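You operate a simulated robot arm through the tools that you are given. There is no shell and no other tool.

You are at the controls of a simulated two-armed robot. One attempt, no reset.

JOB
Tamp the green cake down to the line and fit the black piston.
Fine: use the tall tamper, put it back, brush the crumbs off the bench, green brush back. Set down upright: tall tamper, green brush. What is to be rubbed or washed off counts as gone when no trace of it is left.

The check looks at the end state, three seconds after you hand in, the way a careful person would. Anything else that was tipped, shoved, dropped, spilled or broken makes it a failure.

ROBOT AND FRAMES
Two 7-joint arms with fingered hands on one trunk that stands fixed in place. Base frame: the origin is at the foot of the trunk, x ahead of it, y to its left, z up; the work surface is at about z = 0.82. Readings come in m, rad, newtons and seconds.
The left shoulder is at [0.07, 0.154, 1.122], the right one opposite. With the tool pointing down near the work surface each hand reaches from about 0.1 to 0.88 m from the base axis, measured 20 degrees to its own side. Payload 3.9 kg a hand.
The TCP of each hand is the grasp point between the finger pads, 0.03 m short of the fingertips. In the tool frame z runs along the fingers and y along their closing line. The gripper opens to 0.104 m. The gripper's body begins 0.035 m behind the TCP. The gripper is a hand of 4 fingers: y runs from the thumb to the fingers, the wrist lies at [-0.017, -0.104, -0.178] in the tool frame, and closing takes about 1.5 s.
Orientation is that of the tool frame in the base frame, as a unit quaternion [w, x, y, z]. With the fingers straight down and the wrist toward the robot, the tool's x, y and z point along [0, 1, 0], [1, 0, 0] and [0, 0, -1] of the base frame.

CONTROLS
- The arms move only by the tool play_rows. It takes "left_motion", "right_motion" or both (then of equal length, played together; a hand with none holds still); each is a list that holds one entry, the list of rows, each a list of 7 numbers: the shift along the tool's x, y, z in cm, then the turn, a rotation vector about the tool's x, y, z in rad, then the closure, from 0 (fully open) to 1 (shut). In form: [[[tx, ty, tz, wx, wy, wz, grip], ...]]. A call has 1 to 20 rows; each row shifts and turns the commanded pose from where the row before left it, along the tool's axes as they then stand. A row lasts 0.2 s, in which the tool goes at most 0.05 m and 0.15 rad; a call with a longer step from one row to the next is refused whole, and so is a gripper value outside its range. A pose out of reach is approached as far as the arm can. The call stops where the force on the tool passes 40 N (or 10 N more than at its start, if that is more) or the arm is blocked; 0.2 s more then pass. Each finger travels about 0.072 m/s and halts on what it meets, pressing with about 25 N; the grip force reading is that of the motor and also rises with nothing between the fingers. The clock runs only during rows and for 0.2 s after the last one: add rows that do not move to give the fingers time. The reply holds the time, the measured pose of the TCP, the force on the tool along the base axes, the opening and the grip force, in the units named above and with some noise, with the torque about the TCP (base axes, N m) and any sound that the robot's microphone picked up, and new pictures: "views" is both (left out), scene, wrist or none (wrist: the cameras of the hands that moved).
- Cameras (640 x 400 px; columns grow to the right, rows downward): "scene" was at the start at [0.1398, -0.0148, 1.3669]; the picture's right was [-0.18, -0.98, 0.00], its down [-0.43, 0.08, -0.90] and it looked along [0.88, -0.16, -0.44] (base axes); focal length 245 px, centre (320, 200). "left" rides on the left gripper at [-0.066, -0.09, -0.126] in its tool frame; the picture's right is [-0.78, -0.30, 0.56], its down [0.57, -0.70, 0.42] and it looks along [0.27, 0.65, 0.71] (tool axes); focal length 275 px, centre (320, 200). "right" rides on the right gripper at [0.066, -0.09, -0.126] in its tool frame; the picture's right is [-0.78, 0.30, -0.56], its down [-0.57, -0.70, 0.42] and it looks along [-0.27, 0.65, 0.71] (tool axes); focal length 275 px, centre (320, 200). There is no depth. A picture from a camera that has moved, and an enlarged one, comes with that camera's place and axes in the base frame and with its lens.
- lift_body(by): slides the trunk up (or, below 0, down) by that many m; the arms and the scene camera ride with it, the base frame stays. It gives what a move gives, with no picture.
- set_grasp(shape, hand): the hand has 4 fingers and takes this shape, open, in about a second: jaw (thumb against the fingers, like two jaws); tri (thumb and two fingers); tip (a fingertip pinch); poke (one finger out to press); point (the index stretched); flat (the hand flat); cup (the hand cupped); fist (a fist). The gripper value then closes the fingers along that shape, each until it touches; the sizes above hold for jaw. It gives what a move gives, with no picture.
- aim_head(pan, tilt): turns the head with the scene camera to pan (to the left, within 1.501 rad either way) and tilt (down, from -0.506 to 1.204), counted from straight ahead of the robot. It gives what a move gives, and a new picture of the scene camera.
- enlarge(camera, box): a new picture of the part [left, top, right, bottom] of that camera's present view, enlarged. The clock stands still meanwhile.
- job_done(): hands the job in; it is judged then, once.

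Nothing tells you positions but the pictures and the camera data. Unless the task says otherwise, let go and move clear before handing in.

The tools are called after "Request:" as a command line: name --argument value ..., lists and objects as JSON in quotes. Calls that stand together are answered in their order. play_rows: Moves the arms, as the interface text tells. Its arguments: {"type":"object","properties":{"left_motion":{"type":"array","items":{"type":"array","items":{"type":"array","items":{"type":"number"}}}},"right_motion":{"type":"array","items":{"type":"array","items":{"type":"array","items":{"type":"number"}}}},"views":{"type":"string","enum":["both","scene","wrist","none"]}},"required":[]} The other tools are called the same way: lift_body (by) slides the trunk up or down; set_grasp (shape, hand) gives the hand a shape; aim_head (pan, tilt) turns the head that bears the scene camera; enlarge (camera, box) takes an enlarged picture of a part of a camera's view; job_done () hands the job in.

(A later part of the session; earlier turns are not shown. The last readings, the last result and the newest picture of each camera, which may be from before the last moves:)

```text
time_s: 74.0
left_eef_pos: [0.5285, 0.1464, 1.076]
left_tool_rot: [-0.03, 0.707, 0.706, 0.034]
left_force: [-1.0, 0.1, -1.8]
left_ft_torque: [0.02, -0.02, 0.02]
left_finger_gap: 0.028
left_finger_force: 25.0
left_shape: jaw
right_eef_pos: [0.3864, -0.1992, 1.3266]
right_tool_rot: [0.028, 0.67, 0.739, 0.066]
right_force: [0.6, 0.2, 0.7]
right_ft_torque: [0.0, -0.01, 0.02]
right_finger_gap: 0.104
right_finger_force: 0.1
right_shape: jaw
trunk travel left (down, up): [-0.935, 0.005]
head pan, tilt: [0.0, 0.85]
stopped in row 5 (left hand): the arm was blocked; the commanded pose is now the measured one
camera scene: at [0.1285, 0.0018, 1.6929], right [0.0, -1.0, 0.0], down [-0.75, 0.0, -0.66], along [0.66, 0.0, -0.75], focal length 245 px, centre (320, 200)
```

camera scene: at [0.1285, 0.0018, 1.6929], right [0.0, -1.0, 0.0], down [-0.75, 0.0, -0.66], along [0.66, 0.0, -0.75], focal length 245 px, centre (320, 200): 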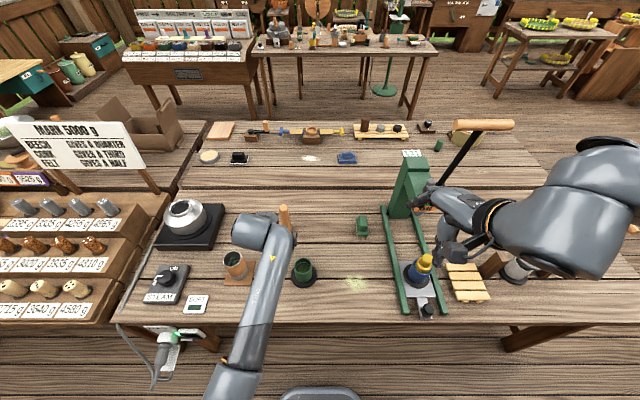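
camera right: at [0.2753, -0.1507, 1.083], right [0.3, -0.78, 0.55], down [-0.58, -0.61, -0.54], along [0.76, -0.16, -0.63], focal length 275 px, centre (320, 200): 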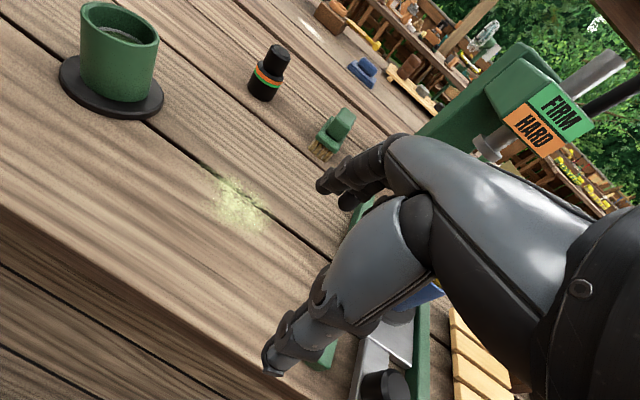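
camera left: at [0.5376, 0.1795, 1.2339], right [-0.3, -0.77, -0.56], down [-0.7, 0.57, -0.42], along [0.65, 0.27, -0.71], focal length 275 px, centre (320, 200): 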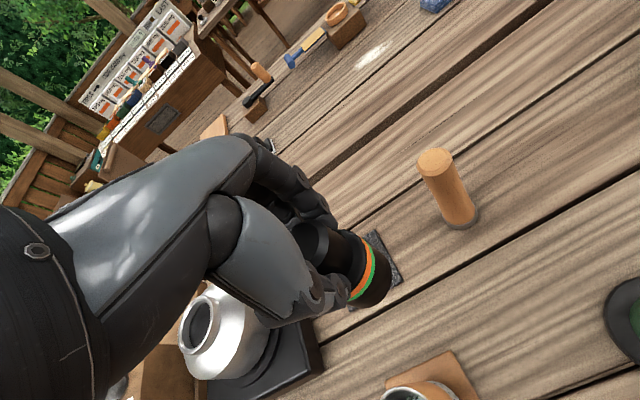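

Blocked once more as the hand goes right, most likely the elbow against the robot's chest. The piston and cup are round, so I can turn the hand about the vertical to keep the wrist further left. I'll back off, straighten and yaw the hand clockwise.

Request:
play_rows --left_motion '[[[0, 2, 0, 0, 0, 0, 1], [0, 2.5, 0, 0.006, -0.09, -0.001, 1], [0, 0, 0, 0, 0, 0.14, 1], [0, 0, 0, 0, 0, 0.14, 1], [0, 0, 0, 0, 0, 0.14, 1], [0, 0, 0, 0, 0, 0.14, 1], [0, 0, 0, 0, 0, 0.14, 1], [0, 0, 0, 0, 0, 0, 1]]]' --views "both"

```text
time_s: 75.8
left_eef_pos: [0.5732, 0.144, 1.0785]
left_tool_rot: [0.002, 0.907, 0.42, 0.001]
left_force: [-0.7, -0.4, -2.5]
left_ft_torque: [-0.02, -0.01, 0.02]
left_finger_gap: 0.0278
left_finger_force: 25.0
left_shape: jaw
right_eef_pos: [0.3867, -0.1993, 1.327]
right_tool_rot: [0.027, 0.67, 0.739, 0.067]
right_force: [-0.3, 0.2, -0.4]
right_ft_torque: [0.0, 0.01, -0.02]
right_finger_gap: 0.1039
right_finger_force: 0.0
right_shape: jaw
trunk travel left (down, up): [-0.935, 0.005]
head pan, tilt: [0.0, 0.85]
camera scene: at [0.1283, 0.0011, 1.6929], right [0.0, -1.0, 0.0], down [-0.75, 0.0, -0.66], along [0.66, 0.0, -0.75], focal length 245 px, centre (320, 200)
camera left: at [0.4627, 0.1526, 1.2034], right [-0.73, -0.4, -0.56], down [-0.16, 0.89, -0.43], along [0.67, -0.22, -0.71], focal length 275 px, centre (320, 200)
```

scene: 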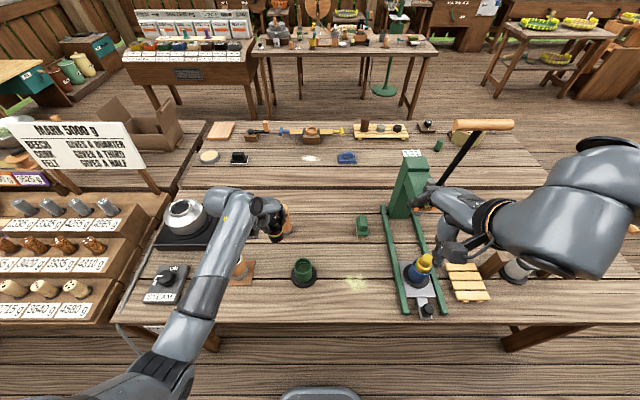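
left: 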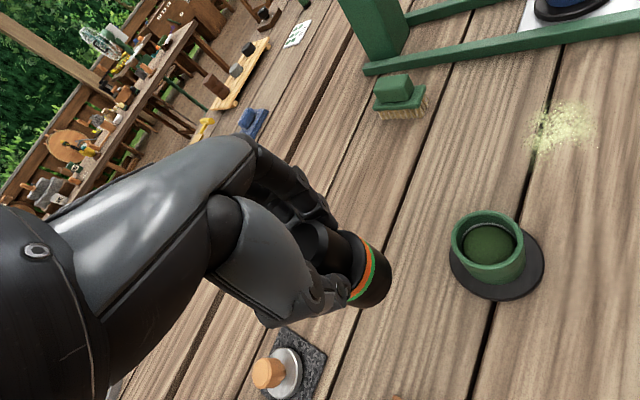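

The yaw worked: the hand is straight down, the elbow has swung outward, and the cup is in clear view. Sliding over toward the cup at this height.

Request:
play_rows --left_motion '[[[-2, 0.25, 0, 0, 0, 0, 1], [-2.5, 0.3, 0, 0, 0, 0, 1], [-2.5, 0.3, 0, 0, 0, 0, 1], [-2, 0.25, 0, 0, 0, 0, 1], [-1, 0.1, 0, 0, 0, 0, 1], [0, 0, 0, 0, 0, 0, 1], [0, 0, 0, 0, 0, 0, 1]]]' --views "both"

```text
time_s: 77.4
left_eef_pos: [0.5163, 0.0605, 1.0785]
left_tool_rot: [0.001, 0.907, 0.421, 0.0]
left_force: [-0.9, 0.3, -1.8]
left_ft_torque: [-0.02, -0.01, 0.02]
left_finger_gap: 0.0277
left_finger_force: 24.9
left_shape: jaw
right_eef_pos: [0.3863, -0.1996, 1.3272]
right_tool_rot: [0.029, 0.67, 0.739, 0.066]
right_force: [-1.2, 0.1, 0.1]
right_ft_torque: [0.0, -0.04, 0.02]
right_finger_gap: 0.1042
right_finger_force: 0.0
right_shape: jaw
trunk travel left (down, up): [-0.935, 0.005]
head pan, tilt: [0.0, 0.85]
camera scene: at [0.128, 0.0016, 1.693], right [0.0, -1.0, 0.0], down [-0.75, 0.0, -0.66], along [0.66, 0.0, -0.75], focal length 245 px, centre (320, 200)
camera left: at [0.4053, 0.0686, 1.2031], right [-0.73, -0.4, -0.56], down [-0.17, 0.89, -0.43], along [0.67, -0.22, -0.71], focal length 275 px, centre (320, 200)
```

scene: 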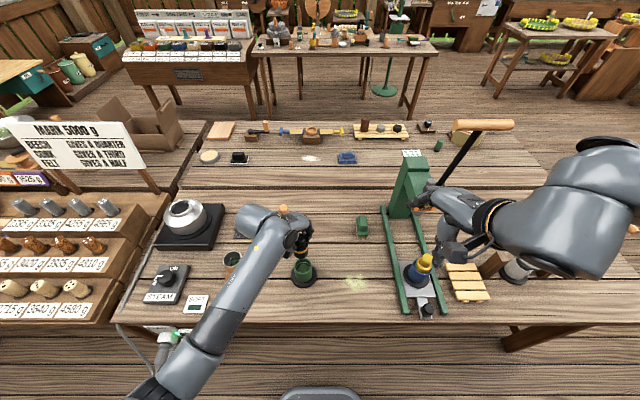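
left: 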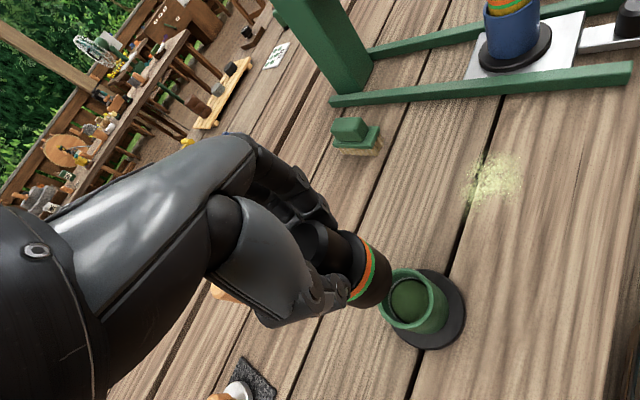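

Over the cup now, unblocked. I'll lower to about 2 cm above the rim and measure alignment from all three cameras.

Request:
play_rows --left_motion '[[[0, 0, 2, 0, 0, 0, 1], [0, 0, 2.5, 0, 0, 0, 1], [0, 0, 2, 0, 0, 0, 1], [0, 0, 1, 0, 0, 0, 1], [0, 0, 0, 0, 0, 0, 1], [0, 0, 0, 0, 0, 0, 1]]]' --views "none"

Request:
enlarge --camera "scene" --box '[270, 220, 340, 300]'

Request:
enlarge --camera "right" --box '[60, 160, 160, 260]'

Request:
enlarge --camera "left" --box '[330, 220, 470, 360]'

```text
time_s: 78.8
left_eef_pos: [0.5179, 0.06, 1.0031]
left_tool_rot: [0.001, 0.907, 0.421, 0.001]
left_force: [-0.6, -0.1, -2.4]
left_ft_torque: [-0.02, 0.0, 0.03]
left_finger_gap: 0.0279
left_finger_force: 24.8
left_shape: jaw
right_eef_pos: [0.3865, -0.1996, 1.3264]
right_tool_rot: [0.028, 0.669, 0.739, 0.067]
right_force: [-0.8, -0.6, 0.2]
right_ft_torque: [0.01, -0.02, 0.01]
right_finger_gap: 0.1037
right_finger_force: 0.0
right_shape: jaw
trunk travel left (down, up): [-0.935, 0.005]
head pan, tilt: [0.0, 0.85]
```

```text
5.00 times, centred on (305, 260) of scene
camera zoom: at [0.1279, 0.0014, 1.693], right [0.0, -1.0, 0.0], down [-0.75, 0.0, -0.66], along [0.66, 0.0, -0.75], focal length 1225 px, centre (395, -100)
```

zoom: 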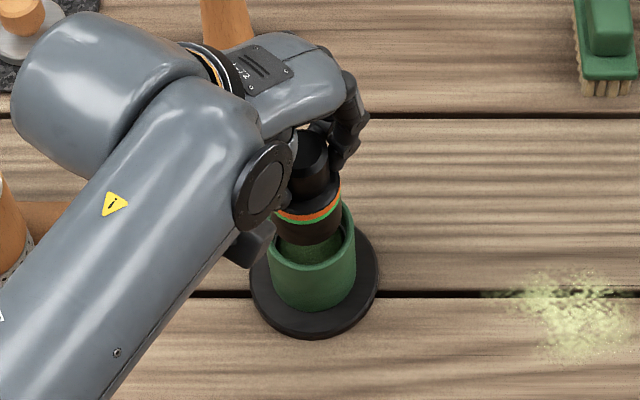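

```text
4.00 times, centred on (110, 210) of right
camera zoom: at [0.2751, -0.1506, 1.443], right [0.3, -0.78, 0.55], down [-0.58, -0.61, -0.54], along [0.76, -0.16, -0.63], focal length 1101 px, centre (1160, 160)
```

zoom: 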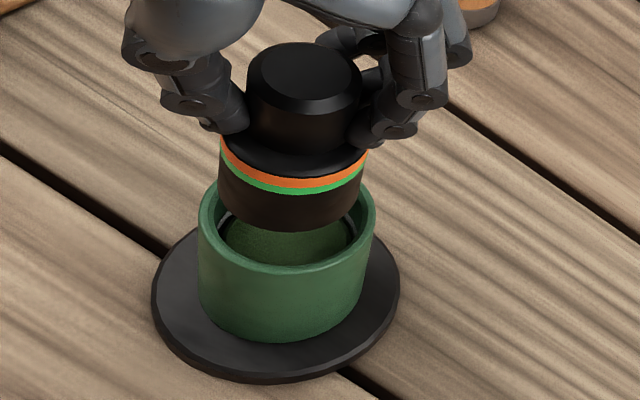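

```text
2.86 times, centred on (400, 290) of left
camera zoom: at [0.4069, 0.0681, 1.1276], right [-0.73, -0.4, -0.56], down [-0.16, 0.89, -0.43], along [0.67, -0.22, -0.71], focal length 786 px, centre (91, -57)
```

zoom: 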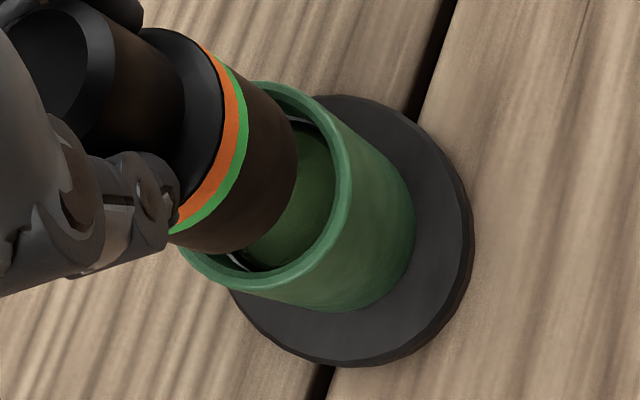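

Nearly there. I'll zoom tighter to measure the remaining offset between the piston's bottom edge and the rim.

Request:
enlarge --camera "scene" --box '[288, 252, 318, 280]'

Request:
enlarge --camera "right" --box '[105, 190, 160, 235]'

Request:
enlarge --camera "left" --box '[355, 235, 440, 320]'

```text
14.29 times, centred on (303, 266) of scene
camera zoom: at [0.1279, 0.0014, 1.693], right [0.0, -1.0, 0.0], down [-0.75, 0.0, -0.66], along [0.66, 0.0, -0.75], focal length 3500 px, centre (563, -743)
```

zoom: 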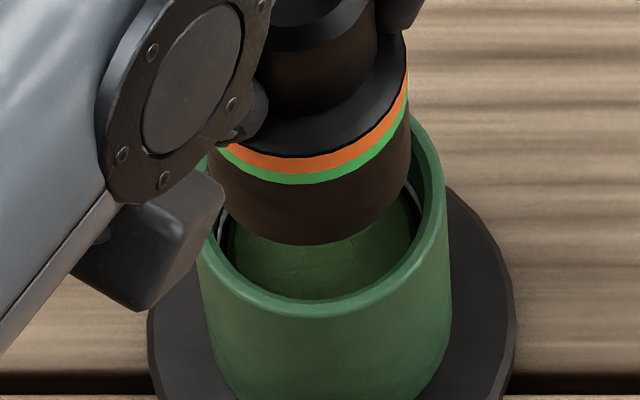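

```text
8.89 times, centred on (132, 212) of right
camera zoom: at [0.2751, -0.1506, 1.443], right [0.3, -0.78, 0.55], down [-0.58, -0.61, -0.54], along [0.76, -0.16, -0.63], focal length 2447 px, centre (1987, 89)
```

zoom: 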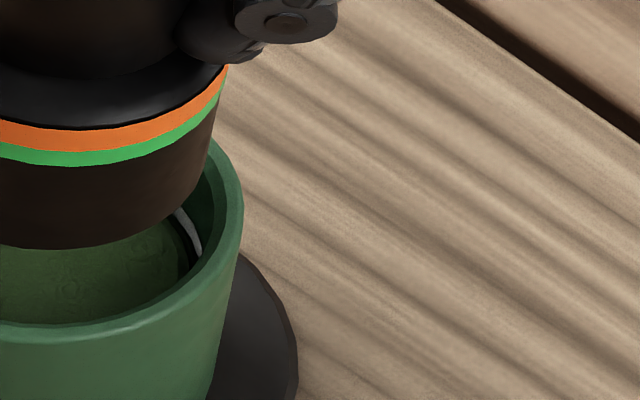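

```text
4.71 times, centred on (398, 278) of left
camera zoom: at [0.4069, 0.0681, 1.1276], right [-0.73, -0.4, -0.56], down [-0.16, 0.89, -0.43], along [0.67, -0.22, -0.71], focal length 1295 px, centre (-45, -165)
```

zoom: 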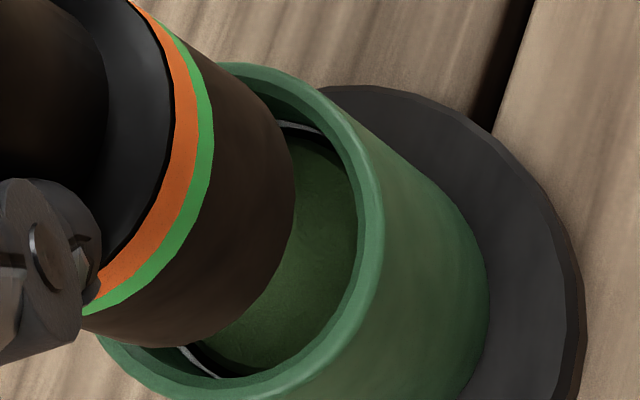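

The piston is about 1 mm far and 1.5 mm left of centre. I'll correct that, lower 1.5 cm and re-check.

Request:
play_rows --left_motion '[[[-0.185, 0.01, 0, 0, 0, 0, 1], [0, 0, 0.8, 0, 0, 0, 1], [0, 0, 0.7, 0, 0, 0, 1], [0, 0, 0, 0, 0, 0, 1], [0, 0, 0, 0, 0, 0, 1]]]' --views "none"

Request:
enlarge --camera "scene" --box '[286, 252, 320, 284]'

Request:
enlarge --camera "right" --box '[100, 190, 160, 240]'

Request:
enlarge --camera "left" --box '[350, 235, 450, 335]'

```text
time_s: 80.0
left_eef_pos: [0.5173, 0.059, 0.9876]
left_tool_rot: [0.001, 0.907, 0.421, 0.001]
left_force: [0.5, -0.2, -3.0]
left_ft_torque: [0.02, -0.01, -0.01]
left_finger_gap: 0.0279
left_finger_force: 24.5
left_shape: jaw
right_eef_pos: [0.3874, -0.2001, 1.3264]
right_tool_rot: [0.028, 0.669, 0.739, 0.067]
right_force: [1.2, -0.3, 0.1]
right_ft_torque: [0.01, -0.01, 0.01]
right_finger_gap: 0.1038
right_finger_force: 0.1
right_shape: jaw
trunk travel left (down, up): [-0.935, 0.005]
head pan, tilt: [0.0, 0.85]
```

```text
12.50 times, centred on (303, 268) of scene
camera zoom: at [0.1278, 0.0014, 1.693], right [0.0, -1.0, 0.0], down [-0.75, 0.0, -0.66], along [0.66, 0.0, -0.75], focal length 3063 px, centre (532, -650)
```

zoom: 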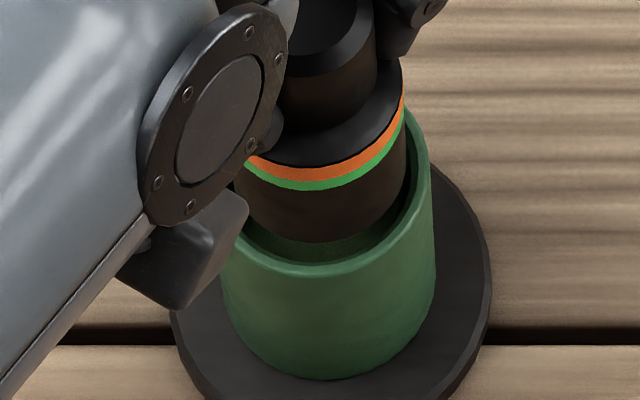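

```text
8.00 times, centred on (130, 215) of right
camera zoom: at [0.275, -0.1507, 1.443], right [0.3, -0.78, 0.55], down [-0.58, -0.61, -0.54], along [0.76, -0.16, -0.63], focal length 2202 px, centre (1840, 80)
```

zoom: 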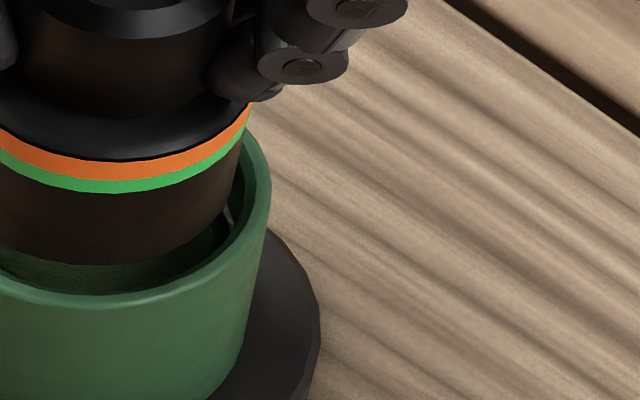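

```text
4.00 times, centred on (400, 285) of left
camera zoom: at [0.4056, 0.0666, 1.1133], right [-0.73, -0.4, -0.56], down [-0.16, 0.89, -0.43], along [0.67, -0.22, -0.71], focal length 1101 px, centre (0, -140)
```

zoom: 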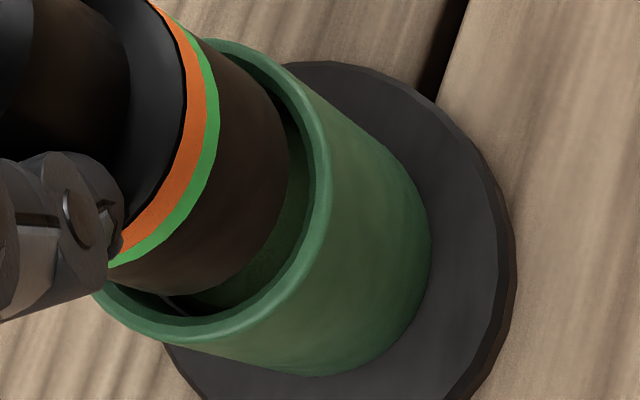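

The piston is centred within about 0.6 mm. Lowering it into the cup slowly, watching the forces.

Request:
play_rows --left_motion '[[[-0.04, -0.03, 0.2, 0, 0, 0, 1], [0, 0, 0.3, 0, 0, 0, 1], [0, 0, 0.3, 0, 0, 0, 1], [0, 0, 0.3, 0, 0, 0, 1], [0, 0, 0, 0, 0, 0, 1]]]' --views "none"

Request:
enlarge --camera "scene" --box '[286, 252, 320, 284]'

Request:
enlarge --camera "left" --box '[350, 235, 450, 335]'

Request:
enlarge --camera "right" --box '[70, 170, 160, 250]'

```text
time_s: 81.2
left_eef_pos: [0.5166, 0.0578, 0.9773]
left_tool_rot: [0.001, 0.907, 0.421, 0.002]
left_force: [-0.5, -0.2, -2.5]
left_ft_torque: [-0.02, -0.01, -0.02]
left_finger_gap: 0.0278
left_finger_force: 25.2
left_shape: jaw
right_eef_pos: [0.3865, -0.1998, 1.3284]
right_tool_rot: [0.028, 0.669, 0.739, 0.067]
right_force: [0.6, 0.9, -0.2]
right_ft_torque: [0.0, -0.03, -0.05]
right_finger_gap: 0.1038
right_finger_force: 0.0
right_shape: jaw
trunk travel left (down, up): [-0.935, 0.005]
head pan, tilt: [0.0, 0.85]
```

```text
12.50 times, centred on (303, 268) of scene
camera zoom: at [0.1279, 0.0014, 1.693], right [0.0, -1.0, 0.0], down [-0.75, 0.0, -0.66], along [0.66, 0.0, -0.75], focal length 3063 px, centre (532, -650)
```

zoom: 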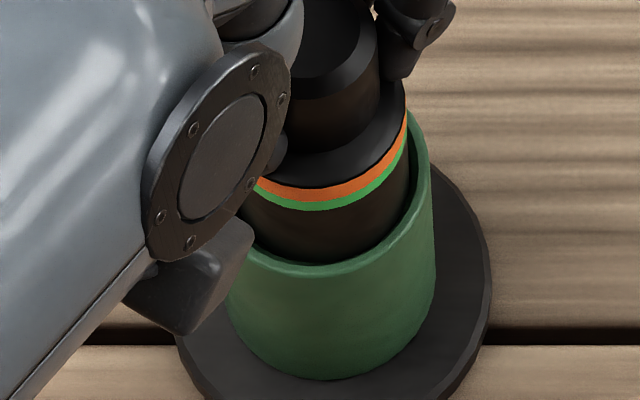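

```text
4.00 times, centred on (400, 285) of left
camera zoom: at [0.4054, 0.0663, 1.1022], right [-0.73, -0.4, -0.56], down [-0.16, 0.89, -0.43], along [0.67, -0.22, -0.71], focal length 1101 px, centre (0, -140)
```

zoom: 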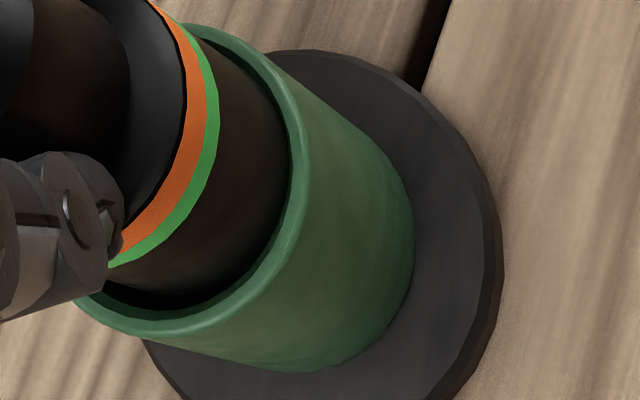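

```text
5.00 times, centred on (115, 210) of right
camera zoom: at [0.2751, -0.1506, 1.443], right [0.3, -0.78, 0.55], down [-0.58, -0.61, -0.54], along [0.76, -0.16, -0.63], focal length 1376 px, centre (1345, 150)
```

zoom: 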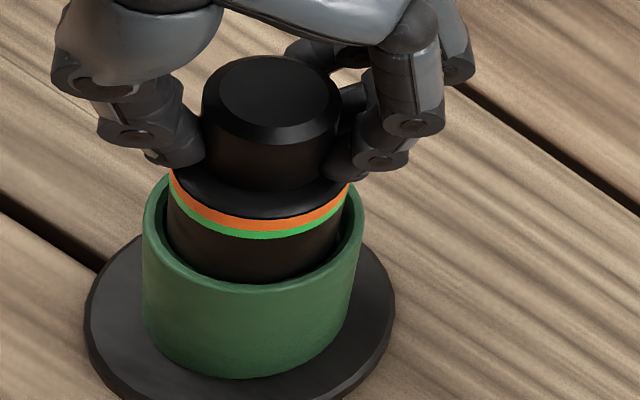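

The piston is sliding in freely. Continuing down toward the cake.

Request:
play_rows --left_motion '[[[0, 0, 0.3, 0, 0, 0, 1], [0, 0, 0.3, 0, 0, 0, 1], [0, 0, 0.3, 0, 0, 0, 1], [0, 0, 0.3, 0, 0, 0, 1], [0, 0, 0.3, 0, 0, 0, 1], [0, 0, 0, 0, 0, 0, 1]]]' --views "none"

Request:
play_rows --left_motion '[[[0, 0, 0.2, 0, 0, 0, 1], [0, 0, 0.1, 0, 0, 0, 1], [0, 0, 0, 0, 0, 0, 1]]]' --views "none"

```text
time_s: 82.6
left_eef_pos: [0.5166, 0.0576, 0.962]
left_tool_rot: [0.002, 0.907, 0.422, 0.0]
left_force: [0.3, 0.7, -3.0]
left_ft_torque: [0.01, -0.04, 0.02]
left_finger_gap: 0.0276
left_finger_force: 25.0
left_shape: jaw
right_eef_pos: [0.3857, -0.2005, 1.3271]
right_tool_rot: [0.027, 0.67, 0.739, 0.066]
right_force: [0.5, -0.1, -0.2]
right_ft_torque: [-0.05, 0.0, -0.01]
right_finger_gap: 0.1037
right_finger_force: 0.1
right_shape: jaw
trunk travel left (down, up): [-0.935, 0.005]
head pan, tilt: [0.0, 0.85]
```

```text
time_s: 83.4
left_eef_pos: [0.5155, 0.0577, 0.9587]
left_tool_rot: [0.001, 0.907, 0.421, 0.001]
left_force: [0.8, 0.3, -1.9]
left_ft_torque: [0.0, -0.06, 0.02]
left_finger_gap: 0.0276
left_finger_force: 24.7
left_shape: jaw
right_eef_pos: [0.3853, -0.2005, 1.3268]
right_tool_rot: [0.027, 0.669, 0.739, 0.066]
right_force: [-0.8, -0.2, 0.5]
right_ft_torque: [-0.02, 0.02, 0.04]
right_finger_gap: 0.1037
right_finger_force: 0.1
right_shape: jaw
trunk travel left (down, up): [-0.935, 0.005]
head pan, tilt: [0.0, 0.85]
```

Still hanging freely at TCP z 0.9587, so I'll continue in 1 mm steps until its weight is taken by the cake.

Request:
play_rows --left_motion '[[[0, 0, 0.1, 0, 0, 0, 1], [0, 0, 0.1, 0, 0, 0, 1], [0, 0, 0, 0, 0, 0, 1]]]' --views "none"

Request:
play_rows --left_motion '[[[0, 0, 0.1, 0, 0, 0, 1], [0, 0, 0, 0, 0, 0, 1]]]' --views "none"

Request:
enlarge --camera "right" --box '[70, 170, 160, 250]'

```text
time_s: 84.2
left_eef_pos: [0.5177, 0.0585, 0.9568]
left_tool_rot: [0.002, 0.907, 0.421, 0.001]
left_force: [-0.4, 1.0, 0.4]
left_ft_torque: [0.03, -0.01, 0.01]
left_finger_gap: 0.0281
left_finger_force: 24.6
left_shape: jaw
right_eef_pos: [0.3854, -0.1994, 1.3266]
right_tool_rot: [0.028, 0.669, 0.74, 0.066]
right_force: [-0.4, -0.3, -0.3]
right_ft_torque: [0.01, 0.02, 0.01]
right_finger_gap: 0.1037
right_finger_force: 0.0
right_shape: jaw
trunk travel left (down, up): [-0.935, 0.005]
head pan, tilt: [0.0, 0.85]
```

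```text
time_s: 84.8
left_eef_pos: [0.5152, 0.0579, 0.9568]
left_tool_rot: [0.002, 0.907, 0.421, 0.002]
left_force: [-0.2, 1.4, 5.7]
left_ft_torque: [0.08, 0.03, 0.02]
left_finger_gap: 0.0278
left_finger_force: 24.9
left_shape: jaw
right_eef_pos: [0.3853, -0.199, 1.3279]
right_tool_rot: [0.028, 0.669, 0.74, 0.066]
right_force: [-0.3, 0.5, 0.5]
right_ft_torque: [0.01, -0.03, 0.02]
right_finger_gap: 0.1037
right_finger_force: 0.0
right_shape: jaw
trunk travel left (down, up): [-0.935, 0.005]
head pan, tilt: [0.0, 0.85]
```

```text
5.00 times, centred on (115, 210) of right
camera zoom: at [0.274, -0.1503, 1.4433], right [0.3, -0.78, 0.55], down [-0.58, -0.61, -0.54], along [0.76, -0.16, -0.63], focal length 1376 px, centre (1345, 150)
```

zoom: 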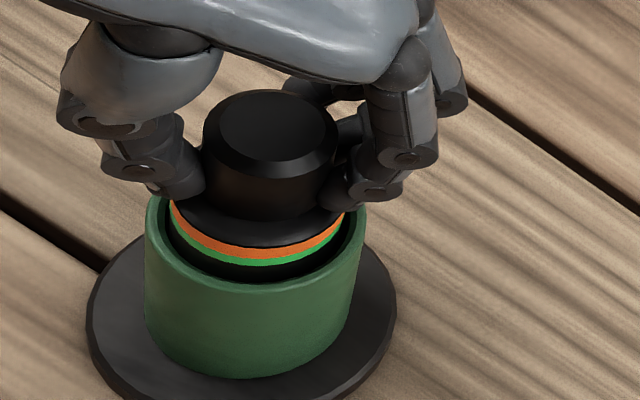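

The piston rests on the cake. I'll relieve the pressure slightly and open the hand.

Request:
play_rows --left_motion '[[[0, 0, -0.1, 0, 0, 0, 1], [0, 0, 0, 0, 0, 0, 0.7], [0, 0, 0, 0, 0, 0, 0.5], [0, 0, 0, 0, 0, 0, 0.3], [0, 0, 0, 0, 0, 0, 0.1], [0, 0, 0, 0, 0, 0, 0], [0, 0, 0, 0, 0, 0, 0], [0, 0, 0, 0, 0, 0, 0]]]' --views "none"

Request:
enlarge --camera "right" --box '[70, 170, 160, 250]'

Request:
enlarge --camera "scene" --box '[280, 240, 325, 290]'

```text
time_s: 86.6
left_eef_pos: [0.5168, 0.0579, 0.9582]
left_tool_rot: [0.001, 0.907, 0.42, 0.001]
left_force: [-0.2, 0.5, 0.0]
left_ft_torque: [0.01, -0.03, 0.0]
left_finger_gap: 0.1035
left_finger_force: 0.0
left_shape: jaw
right_eef_pos: [0.3859, -0.2001, 1.327]
right_tool_rot: [0.028, 0.67, 0.739, 0.066]
right_force: [0.4, 0.6, 0.4]
right_ft_torque: [-0.01, 0.0, -0.02]
right_finger_gap: 0.1038
right_finger_force: 0.1
right_shape: jaw
trunk travel left (down, up): [-0.935, 0.005]
head pan, tilt: [0.0, 0.85]
```

```text
5.00 times, centred on (115, 210) of right
camera zoom: at [0.2747, -0.1506, 1.443], right [0.3, -0.78, 0.55], down [-0.58, -0.61, -0.54], along [0.76, -0.16, -0.63], focal length 1376 px, centre (1345, 150)
```

zoom: 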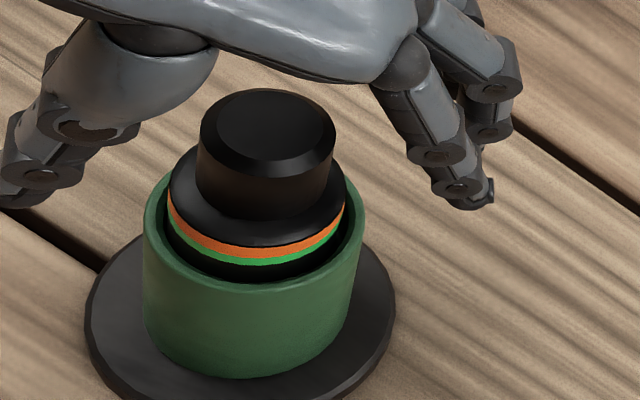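

```text
8.00 times, centred on (302, 265) of scene
camera zoom: at [0.1275, 0.0014, 1.693], right [0.0, -1.0, 0.0], down [-0.75, 0.0, -0.66], along [0.66, 0.0, -0.75], focal length 1960 px, centre (460, -320)
```

zoom: 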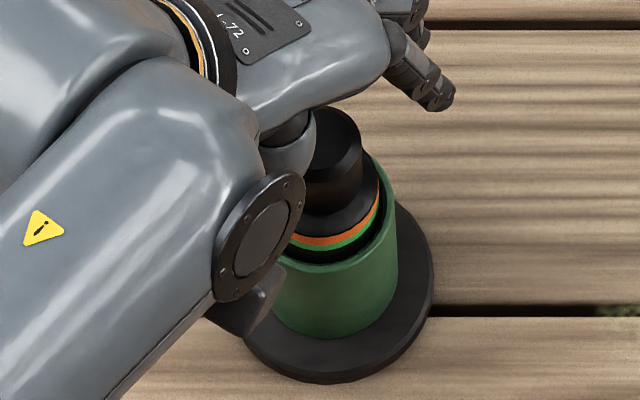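

The piston sits upright in the cup. Raising the left hand straight up.

Request:
play_rows --left_motion '[[[0, 0, -1, 0, 0, 0, 0], [0, 0, -2, 0, 0, 0, 0], [0, 0, -3, 0, 0, 0, 0], [0, 0, -3, 0, 0, 0, 0], [0, 0, -3, 0, 0, 0, 0], [0, 0, -3, 0, 0, 0, 0], [0, 0, 0, 0, 0, 0, 0]]]' --views "both"

```text
time_s: 88.2
left_eef_pos: [0.5142, 0.059, 1.1094]
left_tool_rot: [0.001, 0.907, 0.421, 0.0]
left_force: [0.3, -0.5, -0.1]
left_ft_torque: [0.04, -0.01, 0.01]
left_finger_gap: 0.1037
left_finger_force: 0.0
left_shape: jaw
right_eef_pos: [0.3852, -0.1999, 1.327]
right_tool_rot: [0.028, 0.67, 0.739, 0.066]
right_force: [-0.1, -0.4, -0.4]
right_ft_torque: [-0.01, 0.01, 0.0]
right_finger_gap: 0.1038
right_finger_force: 0.1
right_shape: jaw
trunk travel left (down, up): [-0.935, 0.005]
head pan, tilt: [0.0, 0.85]
camera scene: at [0.1276, 0.0014, 1.693], right [0.0, -1.0, 0.0], down [-0.75, 0.0, -0.66], along [0.66, 0.0, -0.75], focal length 245 px, centre (320, 200)
camera left: at [0.4036, 0.0668, 1.2337], right [-0.73, -0.4, -0.56], down [-0.17, 0.89, -0.43], along [0.67, -0.22, -0.71], focal length 275 px, centre (320, 200)
```

scene: 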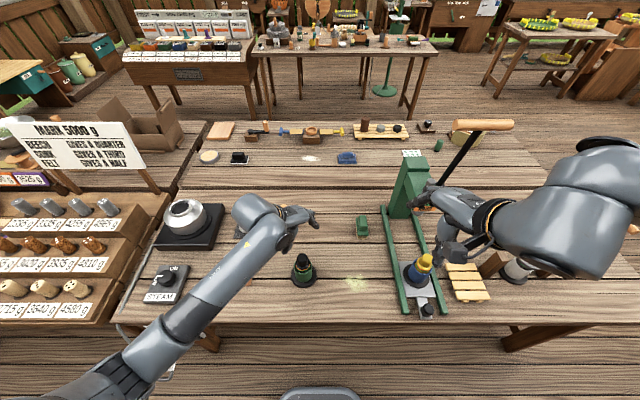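
left: 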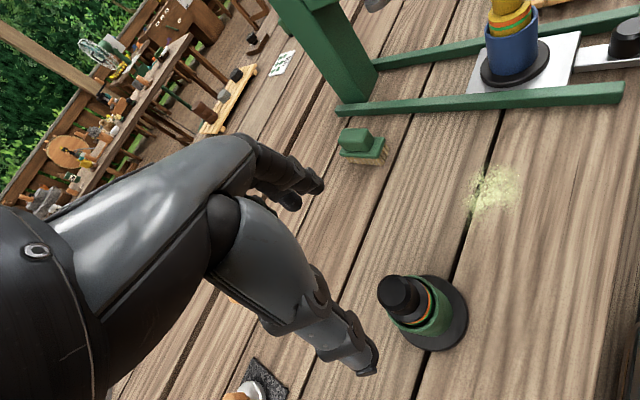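

The piston is fitted. Now the brushing, which the right hand will do. First I'll take the left hand up and out to the left.

Request:
play_rows --left_motion '[[[0, 0, -2.5, 0, 0, 0, 0], [1.5, -1.5, -3, 0, 0, 0, 0], [2.3, -2.4, -2.3, 0, 0, 0, 0], [2.3, -2.4, -2.3, 0, 0, 0, 0], [2.3, -2.4, -2.3, 0, 0, 0, 0], [2.3, -2.4, -2, 0, 0, 0, 0], [2, -2, 0, 0, 0, 0, 0], [0, 0, 0, 0, 0, 0, 0]]]' --views "none"

Request:
lift_body --by -0.15

Request:
aim_head --pan -0.2 --tilt 0.75

```text
time_s: 90.0
left_eef_pos: [0.4963, 0.2379, 1.2527]
left_tool_rot: [0.001, 0.907, 0.421, 0.0]
left_force: [-0.1, 0.2, 0.2]
left_ft_torque: [0.01, 0.01, -0.03]
left_finger_gap: 0.1039
left_finger_force: 0.1
left_shape: jaw
right_eef_pos: [0.3864, -0.2006, 1.3272]
right_tool_rot: [0.028, 0.669, 0.74, 0.067]
right_force: [-0.1, 0.3, 0.4]
right_ft_torque: [0.02, -0.01, -0.02]
right_finger_gap: 0.1037
right_finger_force: 0.1
right_shape: jaw
trunk travel left (down, up): [-0.935, 0.005]
head pan, tilt: [0.0, 0.85]
```

```text
time_s: 91.8
left_eef_pos: [0.4967, 0.2388, 1.1026]
left_tool_rot: [0.001, 0.907, 0.422, 0.0]
left_force: [0.5, -0.2, -0.8]
left_ft_torque: [0.0, 0.03, 0.0]
left_finger_gap: 0.1037
left_finger_force: 0.1
left_shape: jaw
right_eef_pos: [0.3857, -0.2005, 1.1777]
right_tool_rot: [0.029, 0.67, 0.739, 0.066]
right_force: [-0.3, 0.3, 0.1]
right_ft_torque: [0.01, -0.01, 0.0]
right_finger_gap: 0.1037
right_finger_force: 0.1
right_shape: jaw
trunk travel left (down, up): [-0.785, 0.155]
head pan, tilt: [0.0, 0.85]
```

```text
time_s: 92.5
left_eef_pos: [0.4974, 0.2389, 1.1014]
left_tool_rot: [0.002, 0.907, 0.421, 0.001]
left_force: [0.5, 0.1, -0.3]
left_ft_torque: [0.0, 0.01, -0.01]
left_finger_gap: 0.1037
left_finger_force: 0.1
left_shape: jaw
right_eef_pos: [0.3852, -0.1996, 1.1772]
right_tool_rot: [0.029, 0.67, 0.739, 0.067]
right_force: [-0.5, -0.2, -0.4]
right_ft_torque: [-0.03, 0.0, 0.01]
right_finger_gap: 0.1035
right_finger_force: 0.0
right_shape: jaw
trunk travel left (down, up): [-0.785, 0.155]
head pan, tilt: [-0.201, 0.75]
camera scene: at [0.1305, -0.015, 1.551], right [-0.2, -0.98, 0.0], down [-0.67, 0.14, -0.73], along [0.72, -0.14, -0.68], focal length 245 px, centre (320, 200)
```

scene: 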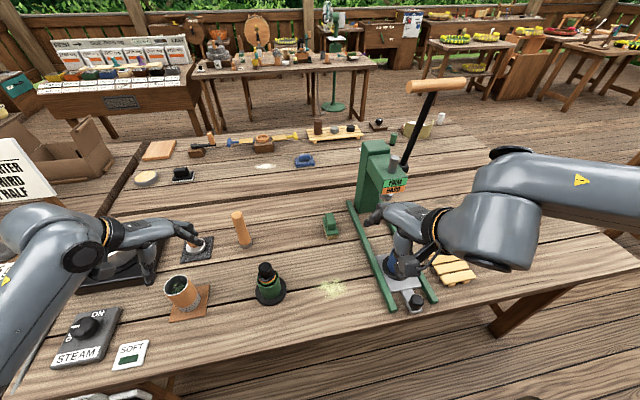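

Everything is still in place. I'll straighten the right hand and bring it forward toward the brush, keeping it high over the press.

Request:
play_rows --right_motion '[[[0, 0, 0, 0.067, -0.0275, 0.0486, 0], [0, 0, 0, 0.067, -0.0275, 0.0486, 0], [0, 3, 0, 0, 0, 0, 0], [0, 4, 0, 0, 0, 0, 0], [0.5, 4, 0, 0, 0, 0, 0], [0.5, 4, 0, 0, 0, 0, 0], [0.5, 4, 0, 0, 0, 0, 0], [0, 3, 0, 0, 0, 0, 0], [0, 0, 0, 0, 0, 0, 0]]]' --views "both"

```text
time_s: 94.5
left_eef_pos: [0.4964, 0.2391, 1.1014]
left_tool_rot: [0.003, 0.907, 0.421, 0.002]
left_force: [0.0, 0.4, -0.6]
left_ft_torque: [0.01, -0.01, -0.02]
left_finger_gap: 0.1037
left_finger_force: 0.1
left_shape: jaw
right_eef_pos: [0.603, -0.1851, 1.1774]
right_tool_rot: [0.0, 0.707, 0.708, 0.0]
right_force: [0.7, 0.4, -0.2]
right_ft_torque: [-0.01, -0.02, -0.01]
right_finger_gap: 0.104
right_finger_force: 0.0
right_shape: jaw
trunk travel left (down, up): [-0.785, 0.155]
head pan, tilt: [-0.201, 0.75]
camera scene: at [0.1295, -0.0143, 1.5511], right [-0.2, -0.98, 0.0], down [-0.67, 0.14, -0.73], along [0.72, -0.15, -0.68], focal length 245 px, centre (320, 200)
camera right: at [0.5133, -0.1186, 1.3028], right [0.3, -0.77, 0.56], down [-0.7, -0.57, -0.42], along [0.65, -0.27, -0.71], focal length 275 px, centre (320, 200)
```

scene: 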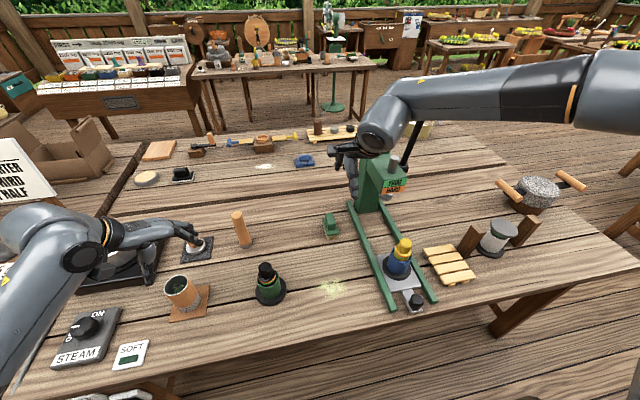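
right: 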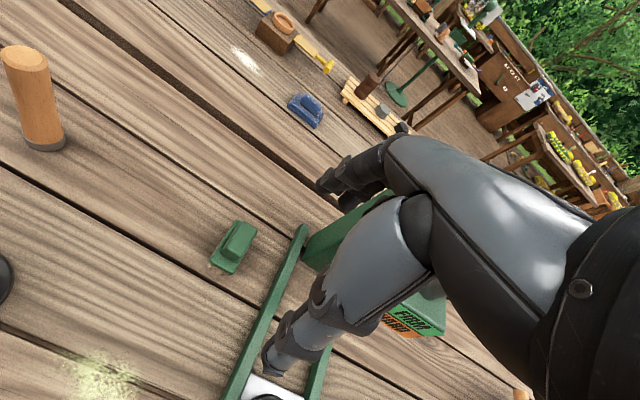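

The right arm is up and out to the side, but the press lever's wooden bar is near (0.67, -0.40, 1.35), so I'll lower the hand first and then go forward, to keep the forearm clear of it.

Request:
play_rows --right_motion '[[[0, 0, 2.5, 0, 0, 0, 0], [0, 0, 3.5, 0, 0, 0, 0], [0, 0, 3.5, 0, 0, 0, 0], [0, 0, 2.5, 0, 0, 0, 0], [0, 0, 0, 0, 0, 0, 0]]]' --views "both"

```text
time_s: 95.7
left_eef_pos: [0.4963, 0.2387, 1.1026]
left_tool_rot: [0.002, 0.907, 0.421, 0.0]
left_force: [-0.1, 0.3, 0.1]
left_ft_torque: [0.02, 0.01, 0.02]
left_finger_gap: 0.1038
left_finger_force: 0.1
left_shape: jaw
right_eef_pos: [0.5666, -0.2143, 1.0856]
right_tool_rot: [0.0, 0.707, 0.708, 0.0]
right_force: [0.6, -0.4, 0.1]
right_ft_torque: [-0.02, 0.02, 0.02]
right_finger_gap: 0.1039
right_finger_force: 0.0
right_shape: jaw
right hand out of reach, approached as far as the arm can: row 1, 2, 3, 4
trunk travel left (down, up): [-0.785, 0.155]
head pan, tilt: [-0.201, 0.75]
camera scene: at [0.1304, -0.0148, 1.551], right [-0.2, -0.98, 0.0], down [-0.67, 0.14, -0.73], along [0.72, -0.15, -0.68], focal length 245 px, centre (320, 200)
camera right: at [0.4776, -0.1485, 1.2119], right [0.3, -0.78, 0.56], down [-0.7, -0.57, -0.42], along [0.65, -0.26, -0.71], focal length 275 px, centre (320, 200)
```

scene: 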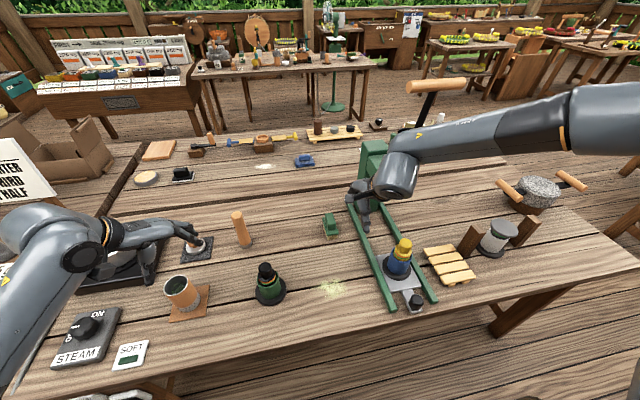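
right: 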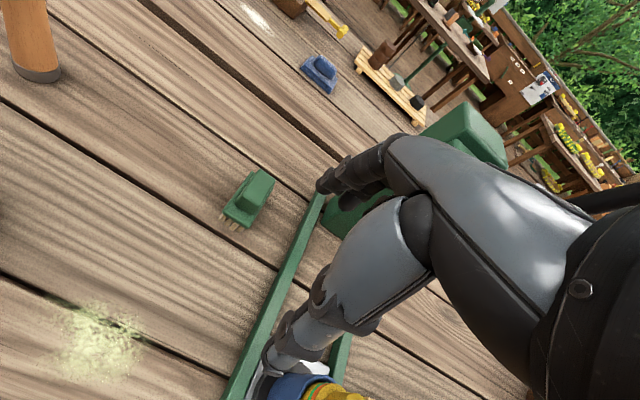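

The right arm hit a reach limit in this posture while lowering. I'll raise both hands and lower the trunk back to its original height, where this arm worked well.

Request:
play_rows --left_motion '[[[0, 0, -3, 0, 0, 0, 0], [0, 0, -3, 0, 0, 0, 0], [0, 0, -3, 0, 0, 0, 0], [0, 0, -3, 0, 0, 0, 0], [0, 0, -3, 0, 0, 0, 0], [0, 0, 0, 0, 0, 0, 0]]]' --right_motion '[[[0, -1, -3, 0, 0, 0, 0], [0, -1, -3, 0, 0, 0, 0], [0, -1, -3, 0, 0, 0, 0], [0, -1, -3, 0, 0, 0, 0], [0, -1, -3, 0, 0, 0, 0], [0, 0, 0, 0, 0, 0, 0]]]' --views "scene"

```text
time_s: 97.1
left_eef_pos: [0.4968, 0.2392, 1.2513]
left_tool_rot: [0.002, 0.907, 0.421, 0.0]
left_force: [0.4, -0.4, -0.2]
left_ft_torque: [0.01, 0.04, -0.03]
left_finger_gap: 0.1037
left_finger_force: 0.1
left_shape: jaw
right_eef_pos: [0.5165, -0.2133, 1.2365]
right_tool_rot: [-0.001, 0.707, 0.708, 0.0]
right_force: [-0.1, 0.0, 0.3]
right_ft_torque: [0.05, 0.02, 0.01]
right_finger_gap: 0.1039
right_finger_force: 0.1
right_shape: jaw
trunk travel left (down, up): [-0.785, 0.155]
head pan, tilt: [-0.201, 0.75]
camera scene: at [0.1313, -0.015, 1.5509], right [-0.2, -0.98, 0.0], down [-0.67, 0.14, -0.73], along [0.72, -0.15, -0.68], focal length 245 px, centre (320, 200)
```

scene: 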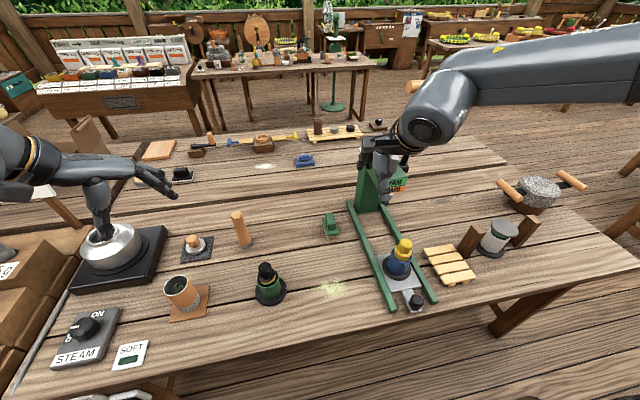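

Lowering the trunk by 0.2 m back to near its original height.

Request:
lift_body --by -0.2

Request:
aim_head --pan -0.2 --tilt 0.6

```text
time_s: 99.3
left_eef_pos: [0.4967, 0.2394, 1.0523]
left_tool_rot: [0.001, 0.907, 0.422, 0.0]
left_force: [0.4, 0.1, 0.7]
left_ft_torque: [0.01, 0.02, -0.01]
left_finger_gap: 0.1037
left_finger_force: 0.0
left_shape: jaw
right_eef_pos: [0.5163, -0.2131, 1.0356]
right_tool_rot: [0.001, 0.706, 0.708, 0.0]
right_force: [-0.4, -0.4, -1.7]
right_ft_torque: [-0.01, 0.06, 0.02]
right_finger_gap: 0.1038
right_finger_force: 0.0
right_shape: jaw
trunk travel left (down, up): [-0.585, 0.355]
head pan, tilt: [-0.201, 0.75]
```

```text
time_s: 100.0
left_eef_pos: [0.4969, 0.2385, 1.051]
left_tool_rot: [0.001, 0.907, 0.421, 0.001]
left_force: [0.5, -0.3, 0.7]
left_ft_torque: [0.0, 0.04, -0.02]
left_finger_gap: 0.1036
left_finger_force: 0.0
left_shape: jaw
right_eef_pos: [0.517, -0.2134, 1.0356]
right_tool_rot: [0.0, 0.707, 0.708, 0.0]
right_force: [0.3, -1.3, 1.2]
right_ft_torque: [0.0, -0.02, -0.01]
right_finger_gap: 0.1037
right_finger_force: 0.1
right_shape: jaw
trunk travel left (down, up): [-0.585, 0.355]
head pan, tilt: [-0.201, 0.6]
camera scene: at [0.136, -0.0161, 1.3638], right [-0.2, -0.98, 0.0], down [-0.55, 0.11, -0.82], along [0.81, -0.16, -0.57], focal length 245 px, centre (320, 200)
```

scene: 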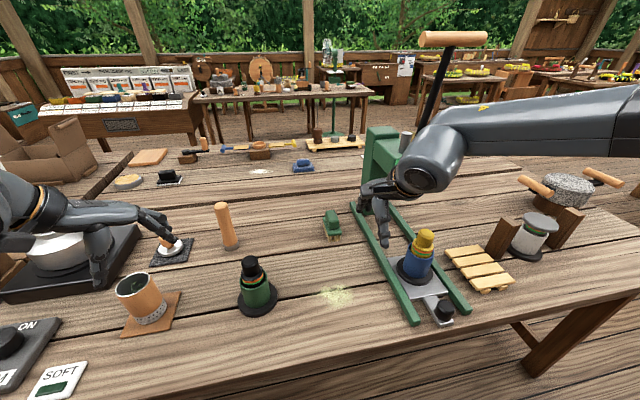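

Clear of everything. Moving the right hand forward toward the brush at this height.

Request:
play_rows --right_motion '[[[0.6, 2, 0, 0, 0, 0, 0], [0.7, 3, 0, 0, 0, 0, 0], [0.7, 3, 0, 0, 0, 0, 0], [0.7, 3, 0, 0, 0, 0, 0], [0.7, 3, 0, 0, 0, 0, 0], [0.4, 3, 0, 0, 0, 0, 0], [0, 2.5, 0, 0, 0, 0, 0], [0, 0, 0, 0, 0, 0, 0]]]' --views "both"

```text
time_s: 101.8
left_eef_pos: [0.4965, 0.2398, 1.0523]
left_tool_rot: [0.001, 0.907, 0.421, 0.001]
left_force: [-0.1, -0.1, 0.3]
left_ft_torque: [-0.03, -0.02, 0.02]
left_finger_gap: 0.1038
left_finger_force: 0.1
left_shape: jaw
right_eef_pos: [0.641, -0.2078, 1.0477]
right_tool_rot: [-0.001, 0.706, 0.708, -0.001]
right_force: [-0.2, 0.8, -0.3]
right_ft_torque: [0.0, 0.01, 0.0]
right_finger_gap: 0.1038
right_finger_force: 0.1
right_shape: jaw
right hand out of reach, approached as far as the arm can: row 5, 6, 7
trunk travel left (down, up): [-0.585, 0.355]
head pan, tilt: [-0.201, 0.6]
camera scene: at [0.1357, -0.016, 1.3639], right [-0.2, -0.98, 0.0], down [-0.55, 0.11, -0.83], along [0.81, -0.16, -0.56], focal length 245 px, centre (320, 200)
camera right: at [0.5522, -0.1422, 1.1728], right [0.3, -0.78, 0.56], down [-0.7, -0.57, -0.42], along [0.65, -0.26, -0.71], focal length 275 px, centre (320, 200)
```

scene: 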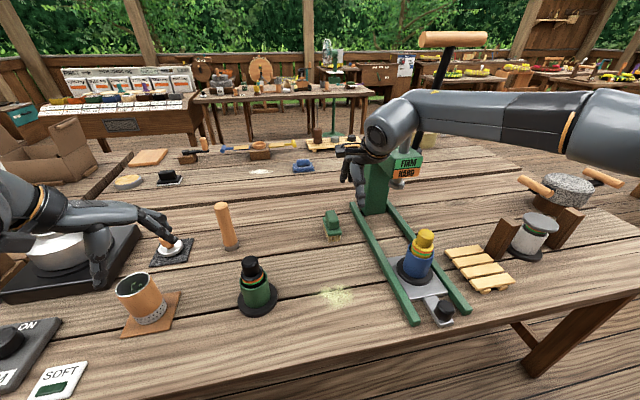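
right: 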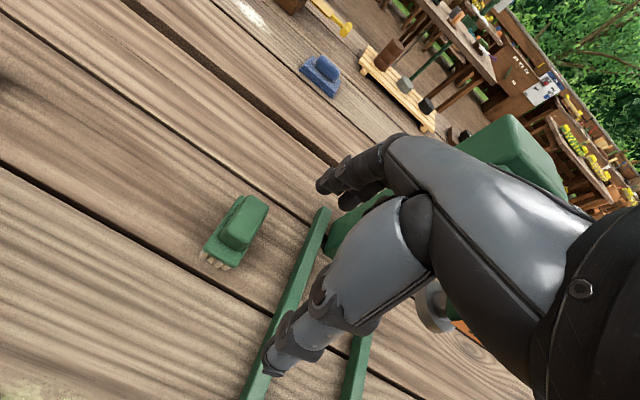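

The right wrist can't turn enough while the elbow is bent outward. With a taller trunk the arm is straighter when reaching down to the brush, so the wrist turns less. I'll raise the trunk 0.3 m, yaw the right hand a bit to relieve it, and then reach down.

Request:
lift_body --by 0.3

Request:
play_rows --right_motion '[[[0, -1, 0, 0, 0, -0.14, 0], [0, -1, 0, 0, 0, -0.14, 0], [0, -1, 0, 0, 0, -0.14, 0], [0, 0, 0, 0, 0, -0.14, 0], [0, 0, 0, 0, 0, -0.14, 0], [0, 0, 0, 0, 0, 0, 0]]]' --views "scene"

```text
time_s: 104.8
left_eef_pos: [0.4973, 0.2395, 1.3522]
left_tool_rot: [0.002, 0.907, 0.421, 0.001]
left_force: [-0.4, 0.3, -0.2]
left_ft_torque: [-0.05, 0.01, 0.03]
left_finger_gap: 0.1038
left_finger_force: 0.0
left_shape: jaw
right_eef_pos: [0.642, -0.2081, 1.345]
right_tool_rot: [0.0, 0.706, 0.708, 0.001]
right_force: [0.2, 0.0, 0.4]
right_ft_torque: [0.02, 0.01, 0.03]
right_finger_gap: 0.1037
right_finger_force: 0.1
right_shape: jaw
trunk travel left (down, up): [-0.885, 0.055]
head pan, tilt: [-0.201, 0.6]
```

```text
time_s: 106.2
left_eef_pos: [0.4966, 0.2379, 1.3519]
left_tool_rot: [0.002, 0.907, 0.421, 0.001]
left_force: [1.0, 0.9, -0.9]
left_ft_torque: [-0.02, 0.01, -0.01]
left_finger_gap: 0.1037
left_finger_force: 0.2
left_shape: jaw
right_eef_pos: [0.5078, -0.0931, 1.3264]
right_tool_rot: [0.008, 0.434, 0.901, -0.002]
right_force: [0.4, -0.1, 0.6]
right_ft_torque: [0.01, -0.01, -0.01]
right_finger_gap: 0.1039
right_finger_force: 0.0
right_shape: jaw
right hand out of reach, approached as far as the arm can: row 3, 4, 5
trunk travel left (down, up): [-0.885, 0.055]
head pan, tilt: [-0.201, 0.6]
camera scene: at [0.1365, -0.017, 1.6638], right [-0.2, -0.98, 0.0], down [-0.55, 0.11, -0.82], along [0.81, -0.16, -0.57], focal length 245 px, centre (320, 200)
```

scene: 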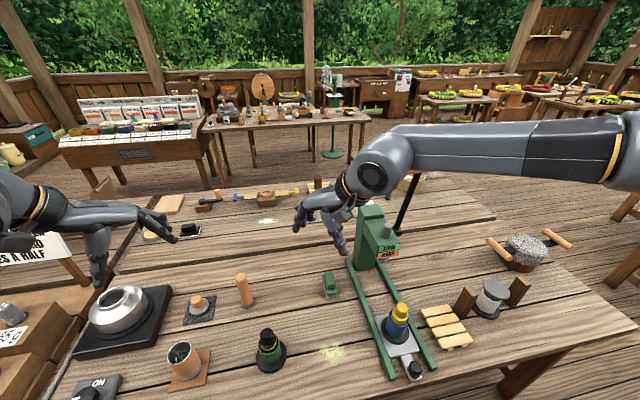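

The right arm's posture doesn't suit this reach. The left arm is flexible now and can reach the brush, so I'll take the right hand back out of the way and use the left hand for brushing.

Request:
play_rows --right_motion '[[[-1.08, -3.23, -1.43, 0, 0, 0, 0], [-1.08, -3.23, -1.43, 0, 0, 0, 0], [-1.08, -3.23, -1.43, 0, 0, 0, 0], [-1.08, -3.23, -1.43, 0, 0, 0, 0], [-1.08, -3.23, -1.43, 0, 0, 0, 0], [-1.08, -3.23, -1.43, 0, 0, 0, 0], [-1.08, -3.23, -1.43, 0, 0, 0, 0], [0, 0, 0, 0, 0, 0, 0]]]' --views "scene"

```text
time_s: 108.0
left_eef_pos: [0.4977, 0.245, 1.3492]
left_tool_rot: [0.002, 0.906, 0.422, 0.0]
left_force: [0.3, -0.1, 0.5]
left_ft_torque: [-0.05, -0.01, -0.01]
left_finger_gap: 0.1035
left_finger_force: 0.0
left_shape: jaw
right_eef_pos: [0.3439, -0.1923, 1.4105]
right_tool_rot: [0.0, 0.42, 0.907, -0.003]
right_force: [-0.2, 0.9, 0.7]
right_ft_torque: [-0.07, 0.01, 0.01]
right_finger_gap: 0.1038
right_finger_force: 0.1
right_shape: jaw
right hand out of reach, approached as far as the arm can: row 1, 2, 3, 4, 5, 6
trunk travel left (down, up): [-0.885, 0.055]
head pan, tilt: [-0.201, 0.6]
camera scene: at [0.1396, -0.0098, 1.6635], right [-0.2, -0.98, 0.0], down [-0.56, 0.11, -0.82], along [0.81, -0.17, -0.57], focal length 245 px, centre (320, 200)
```

scene: 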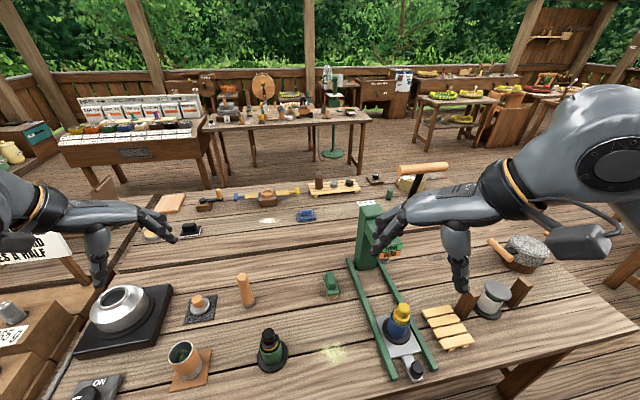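

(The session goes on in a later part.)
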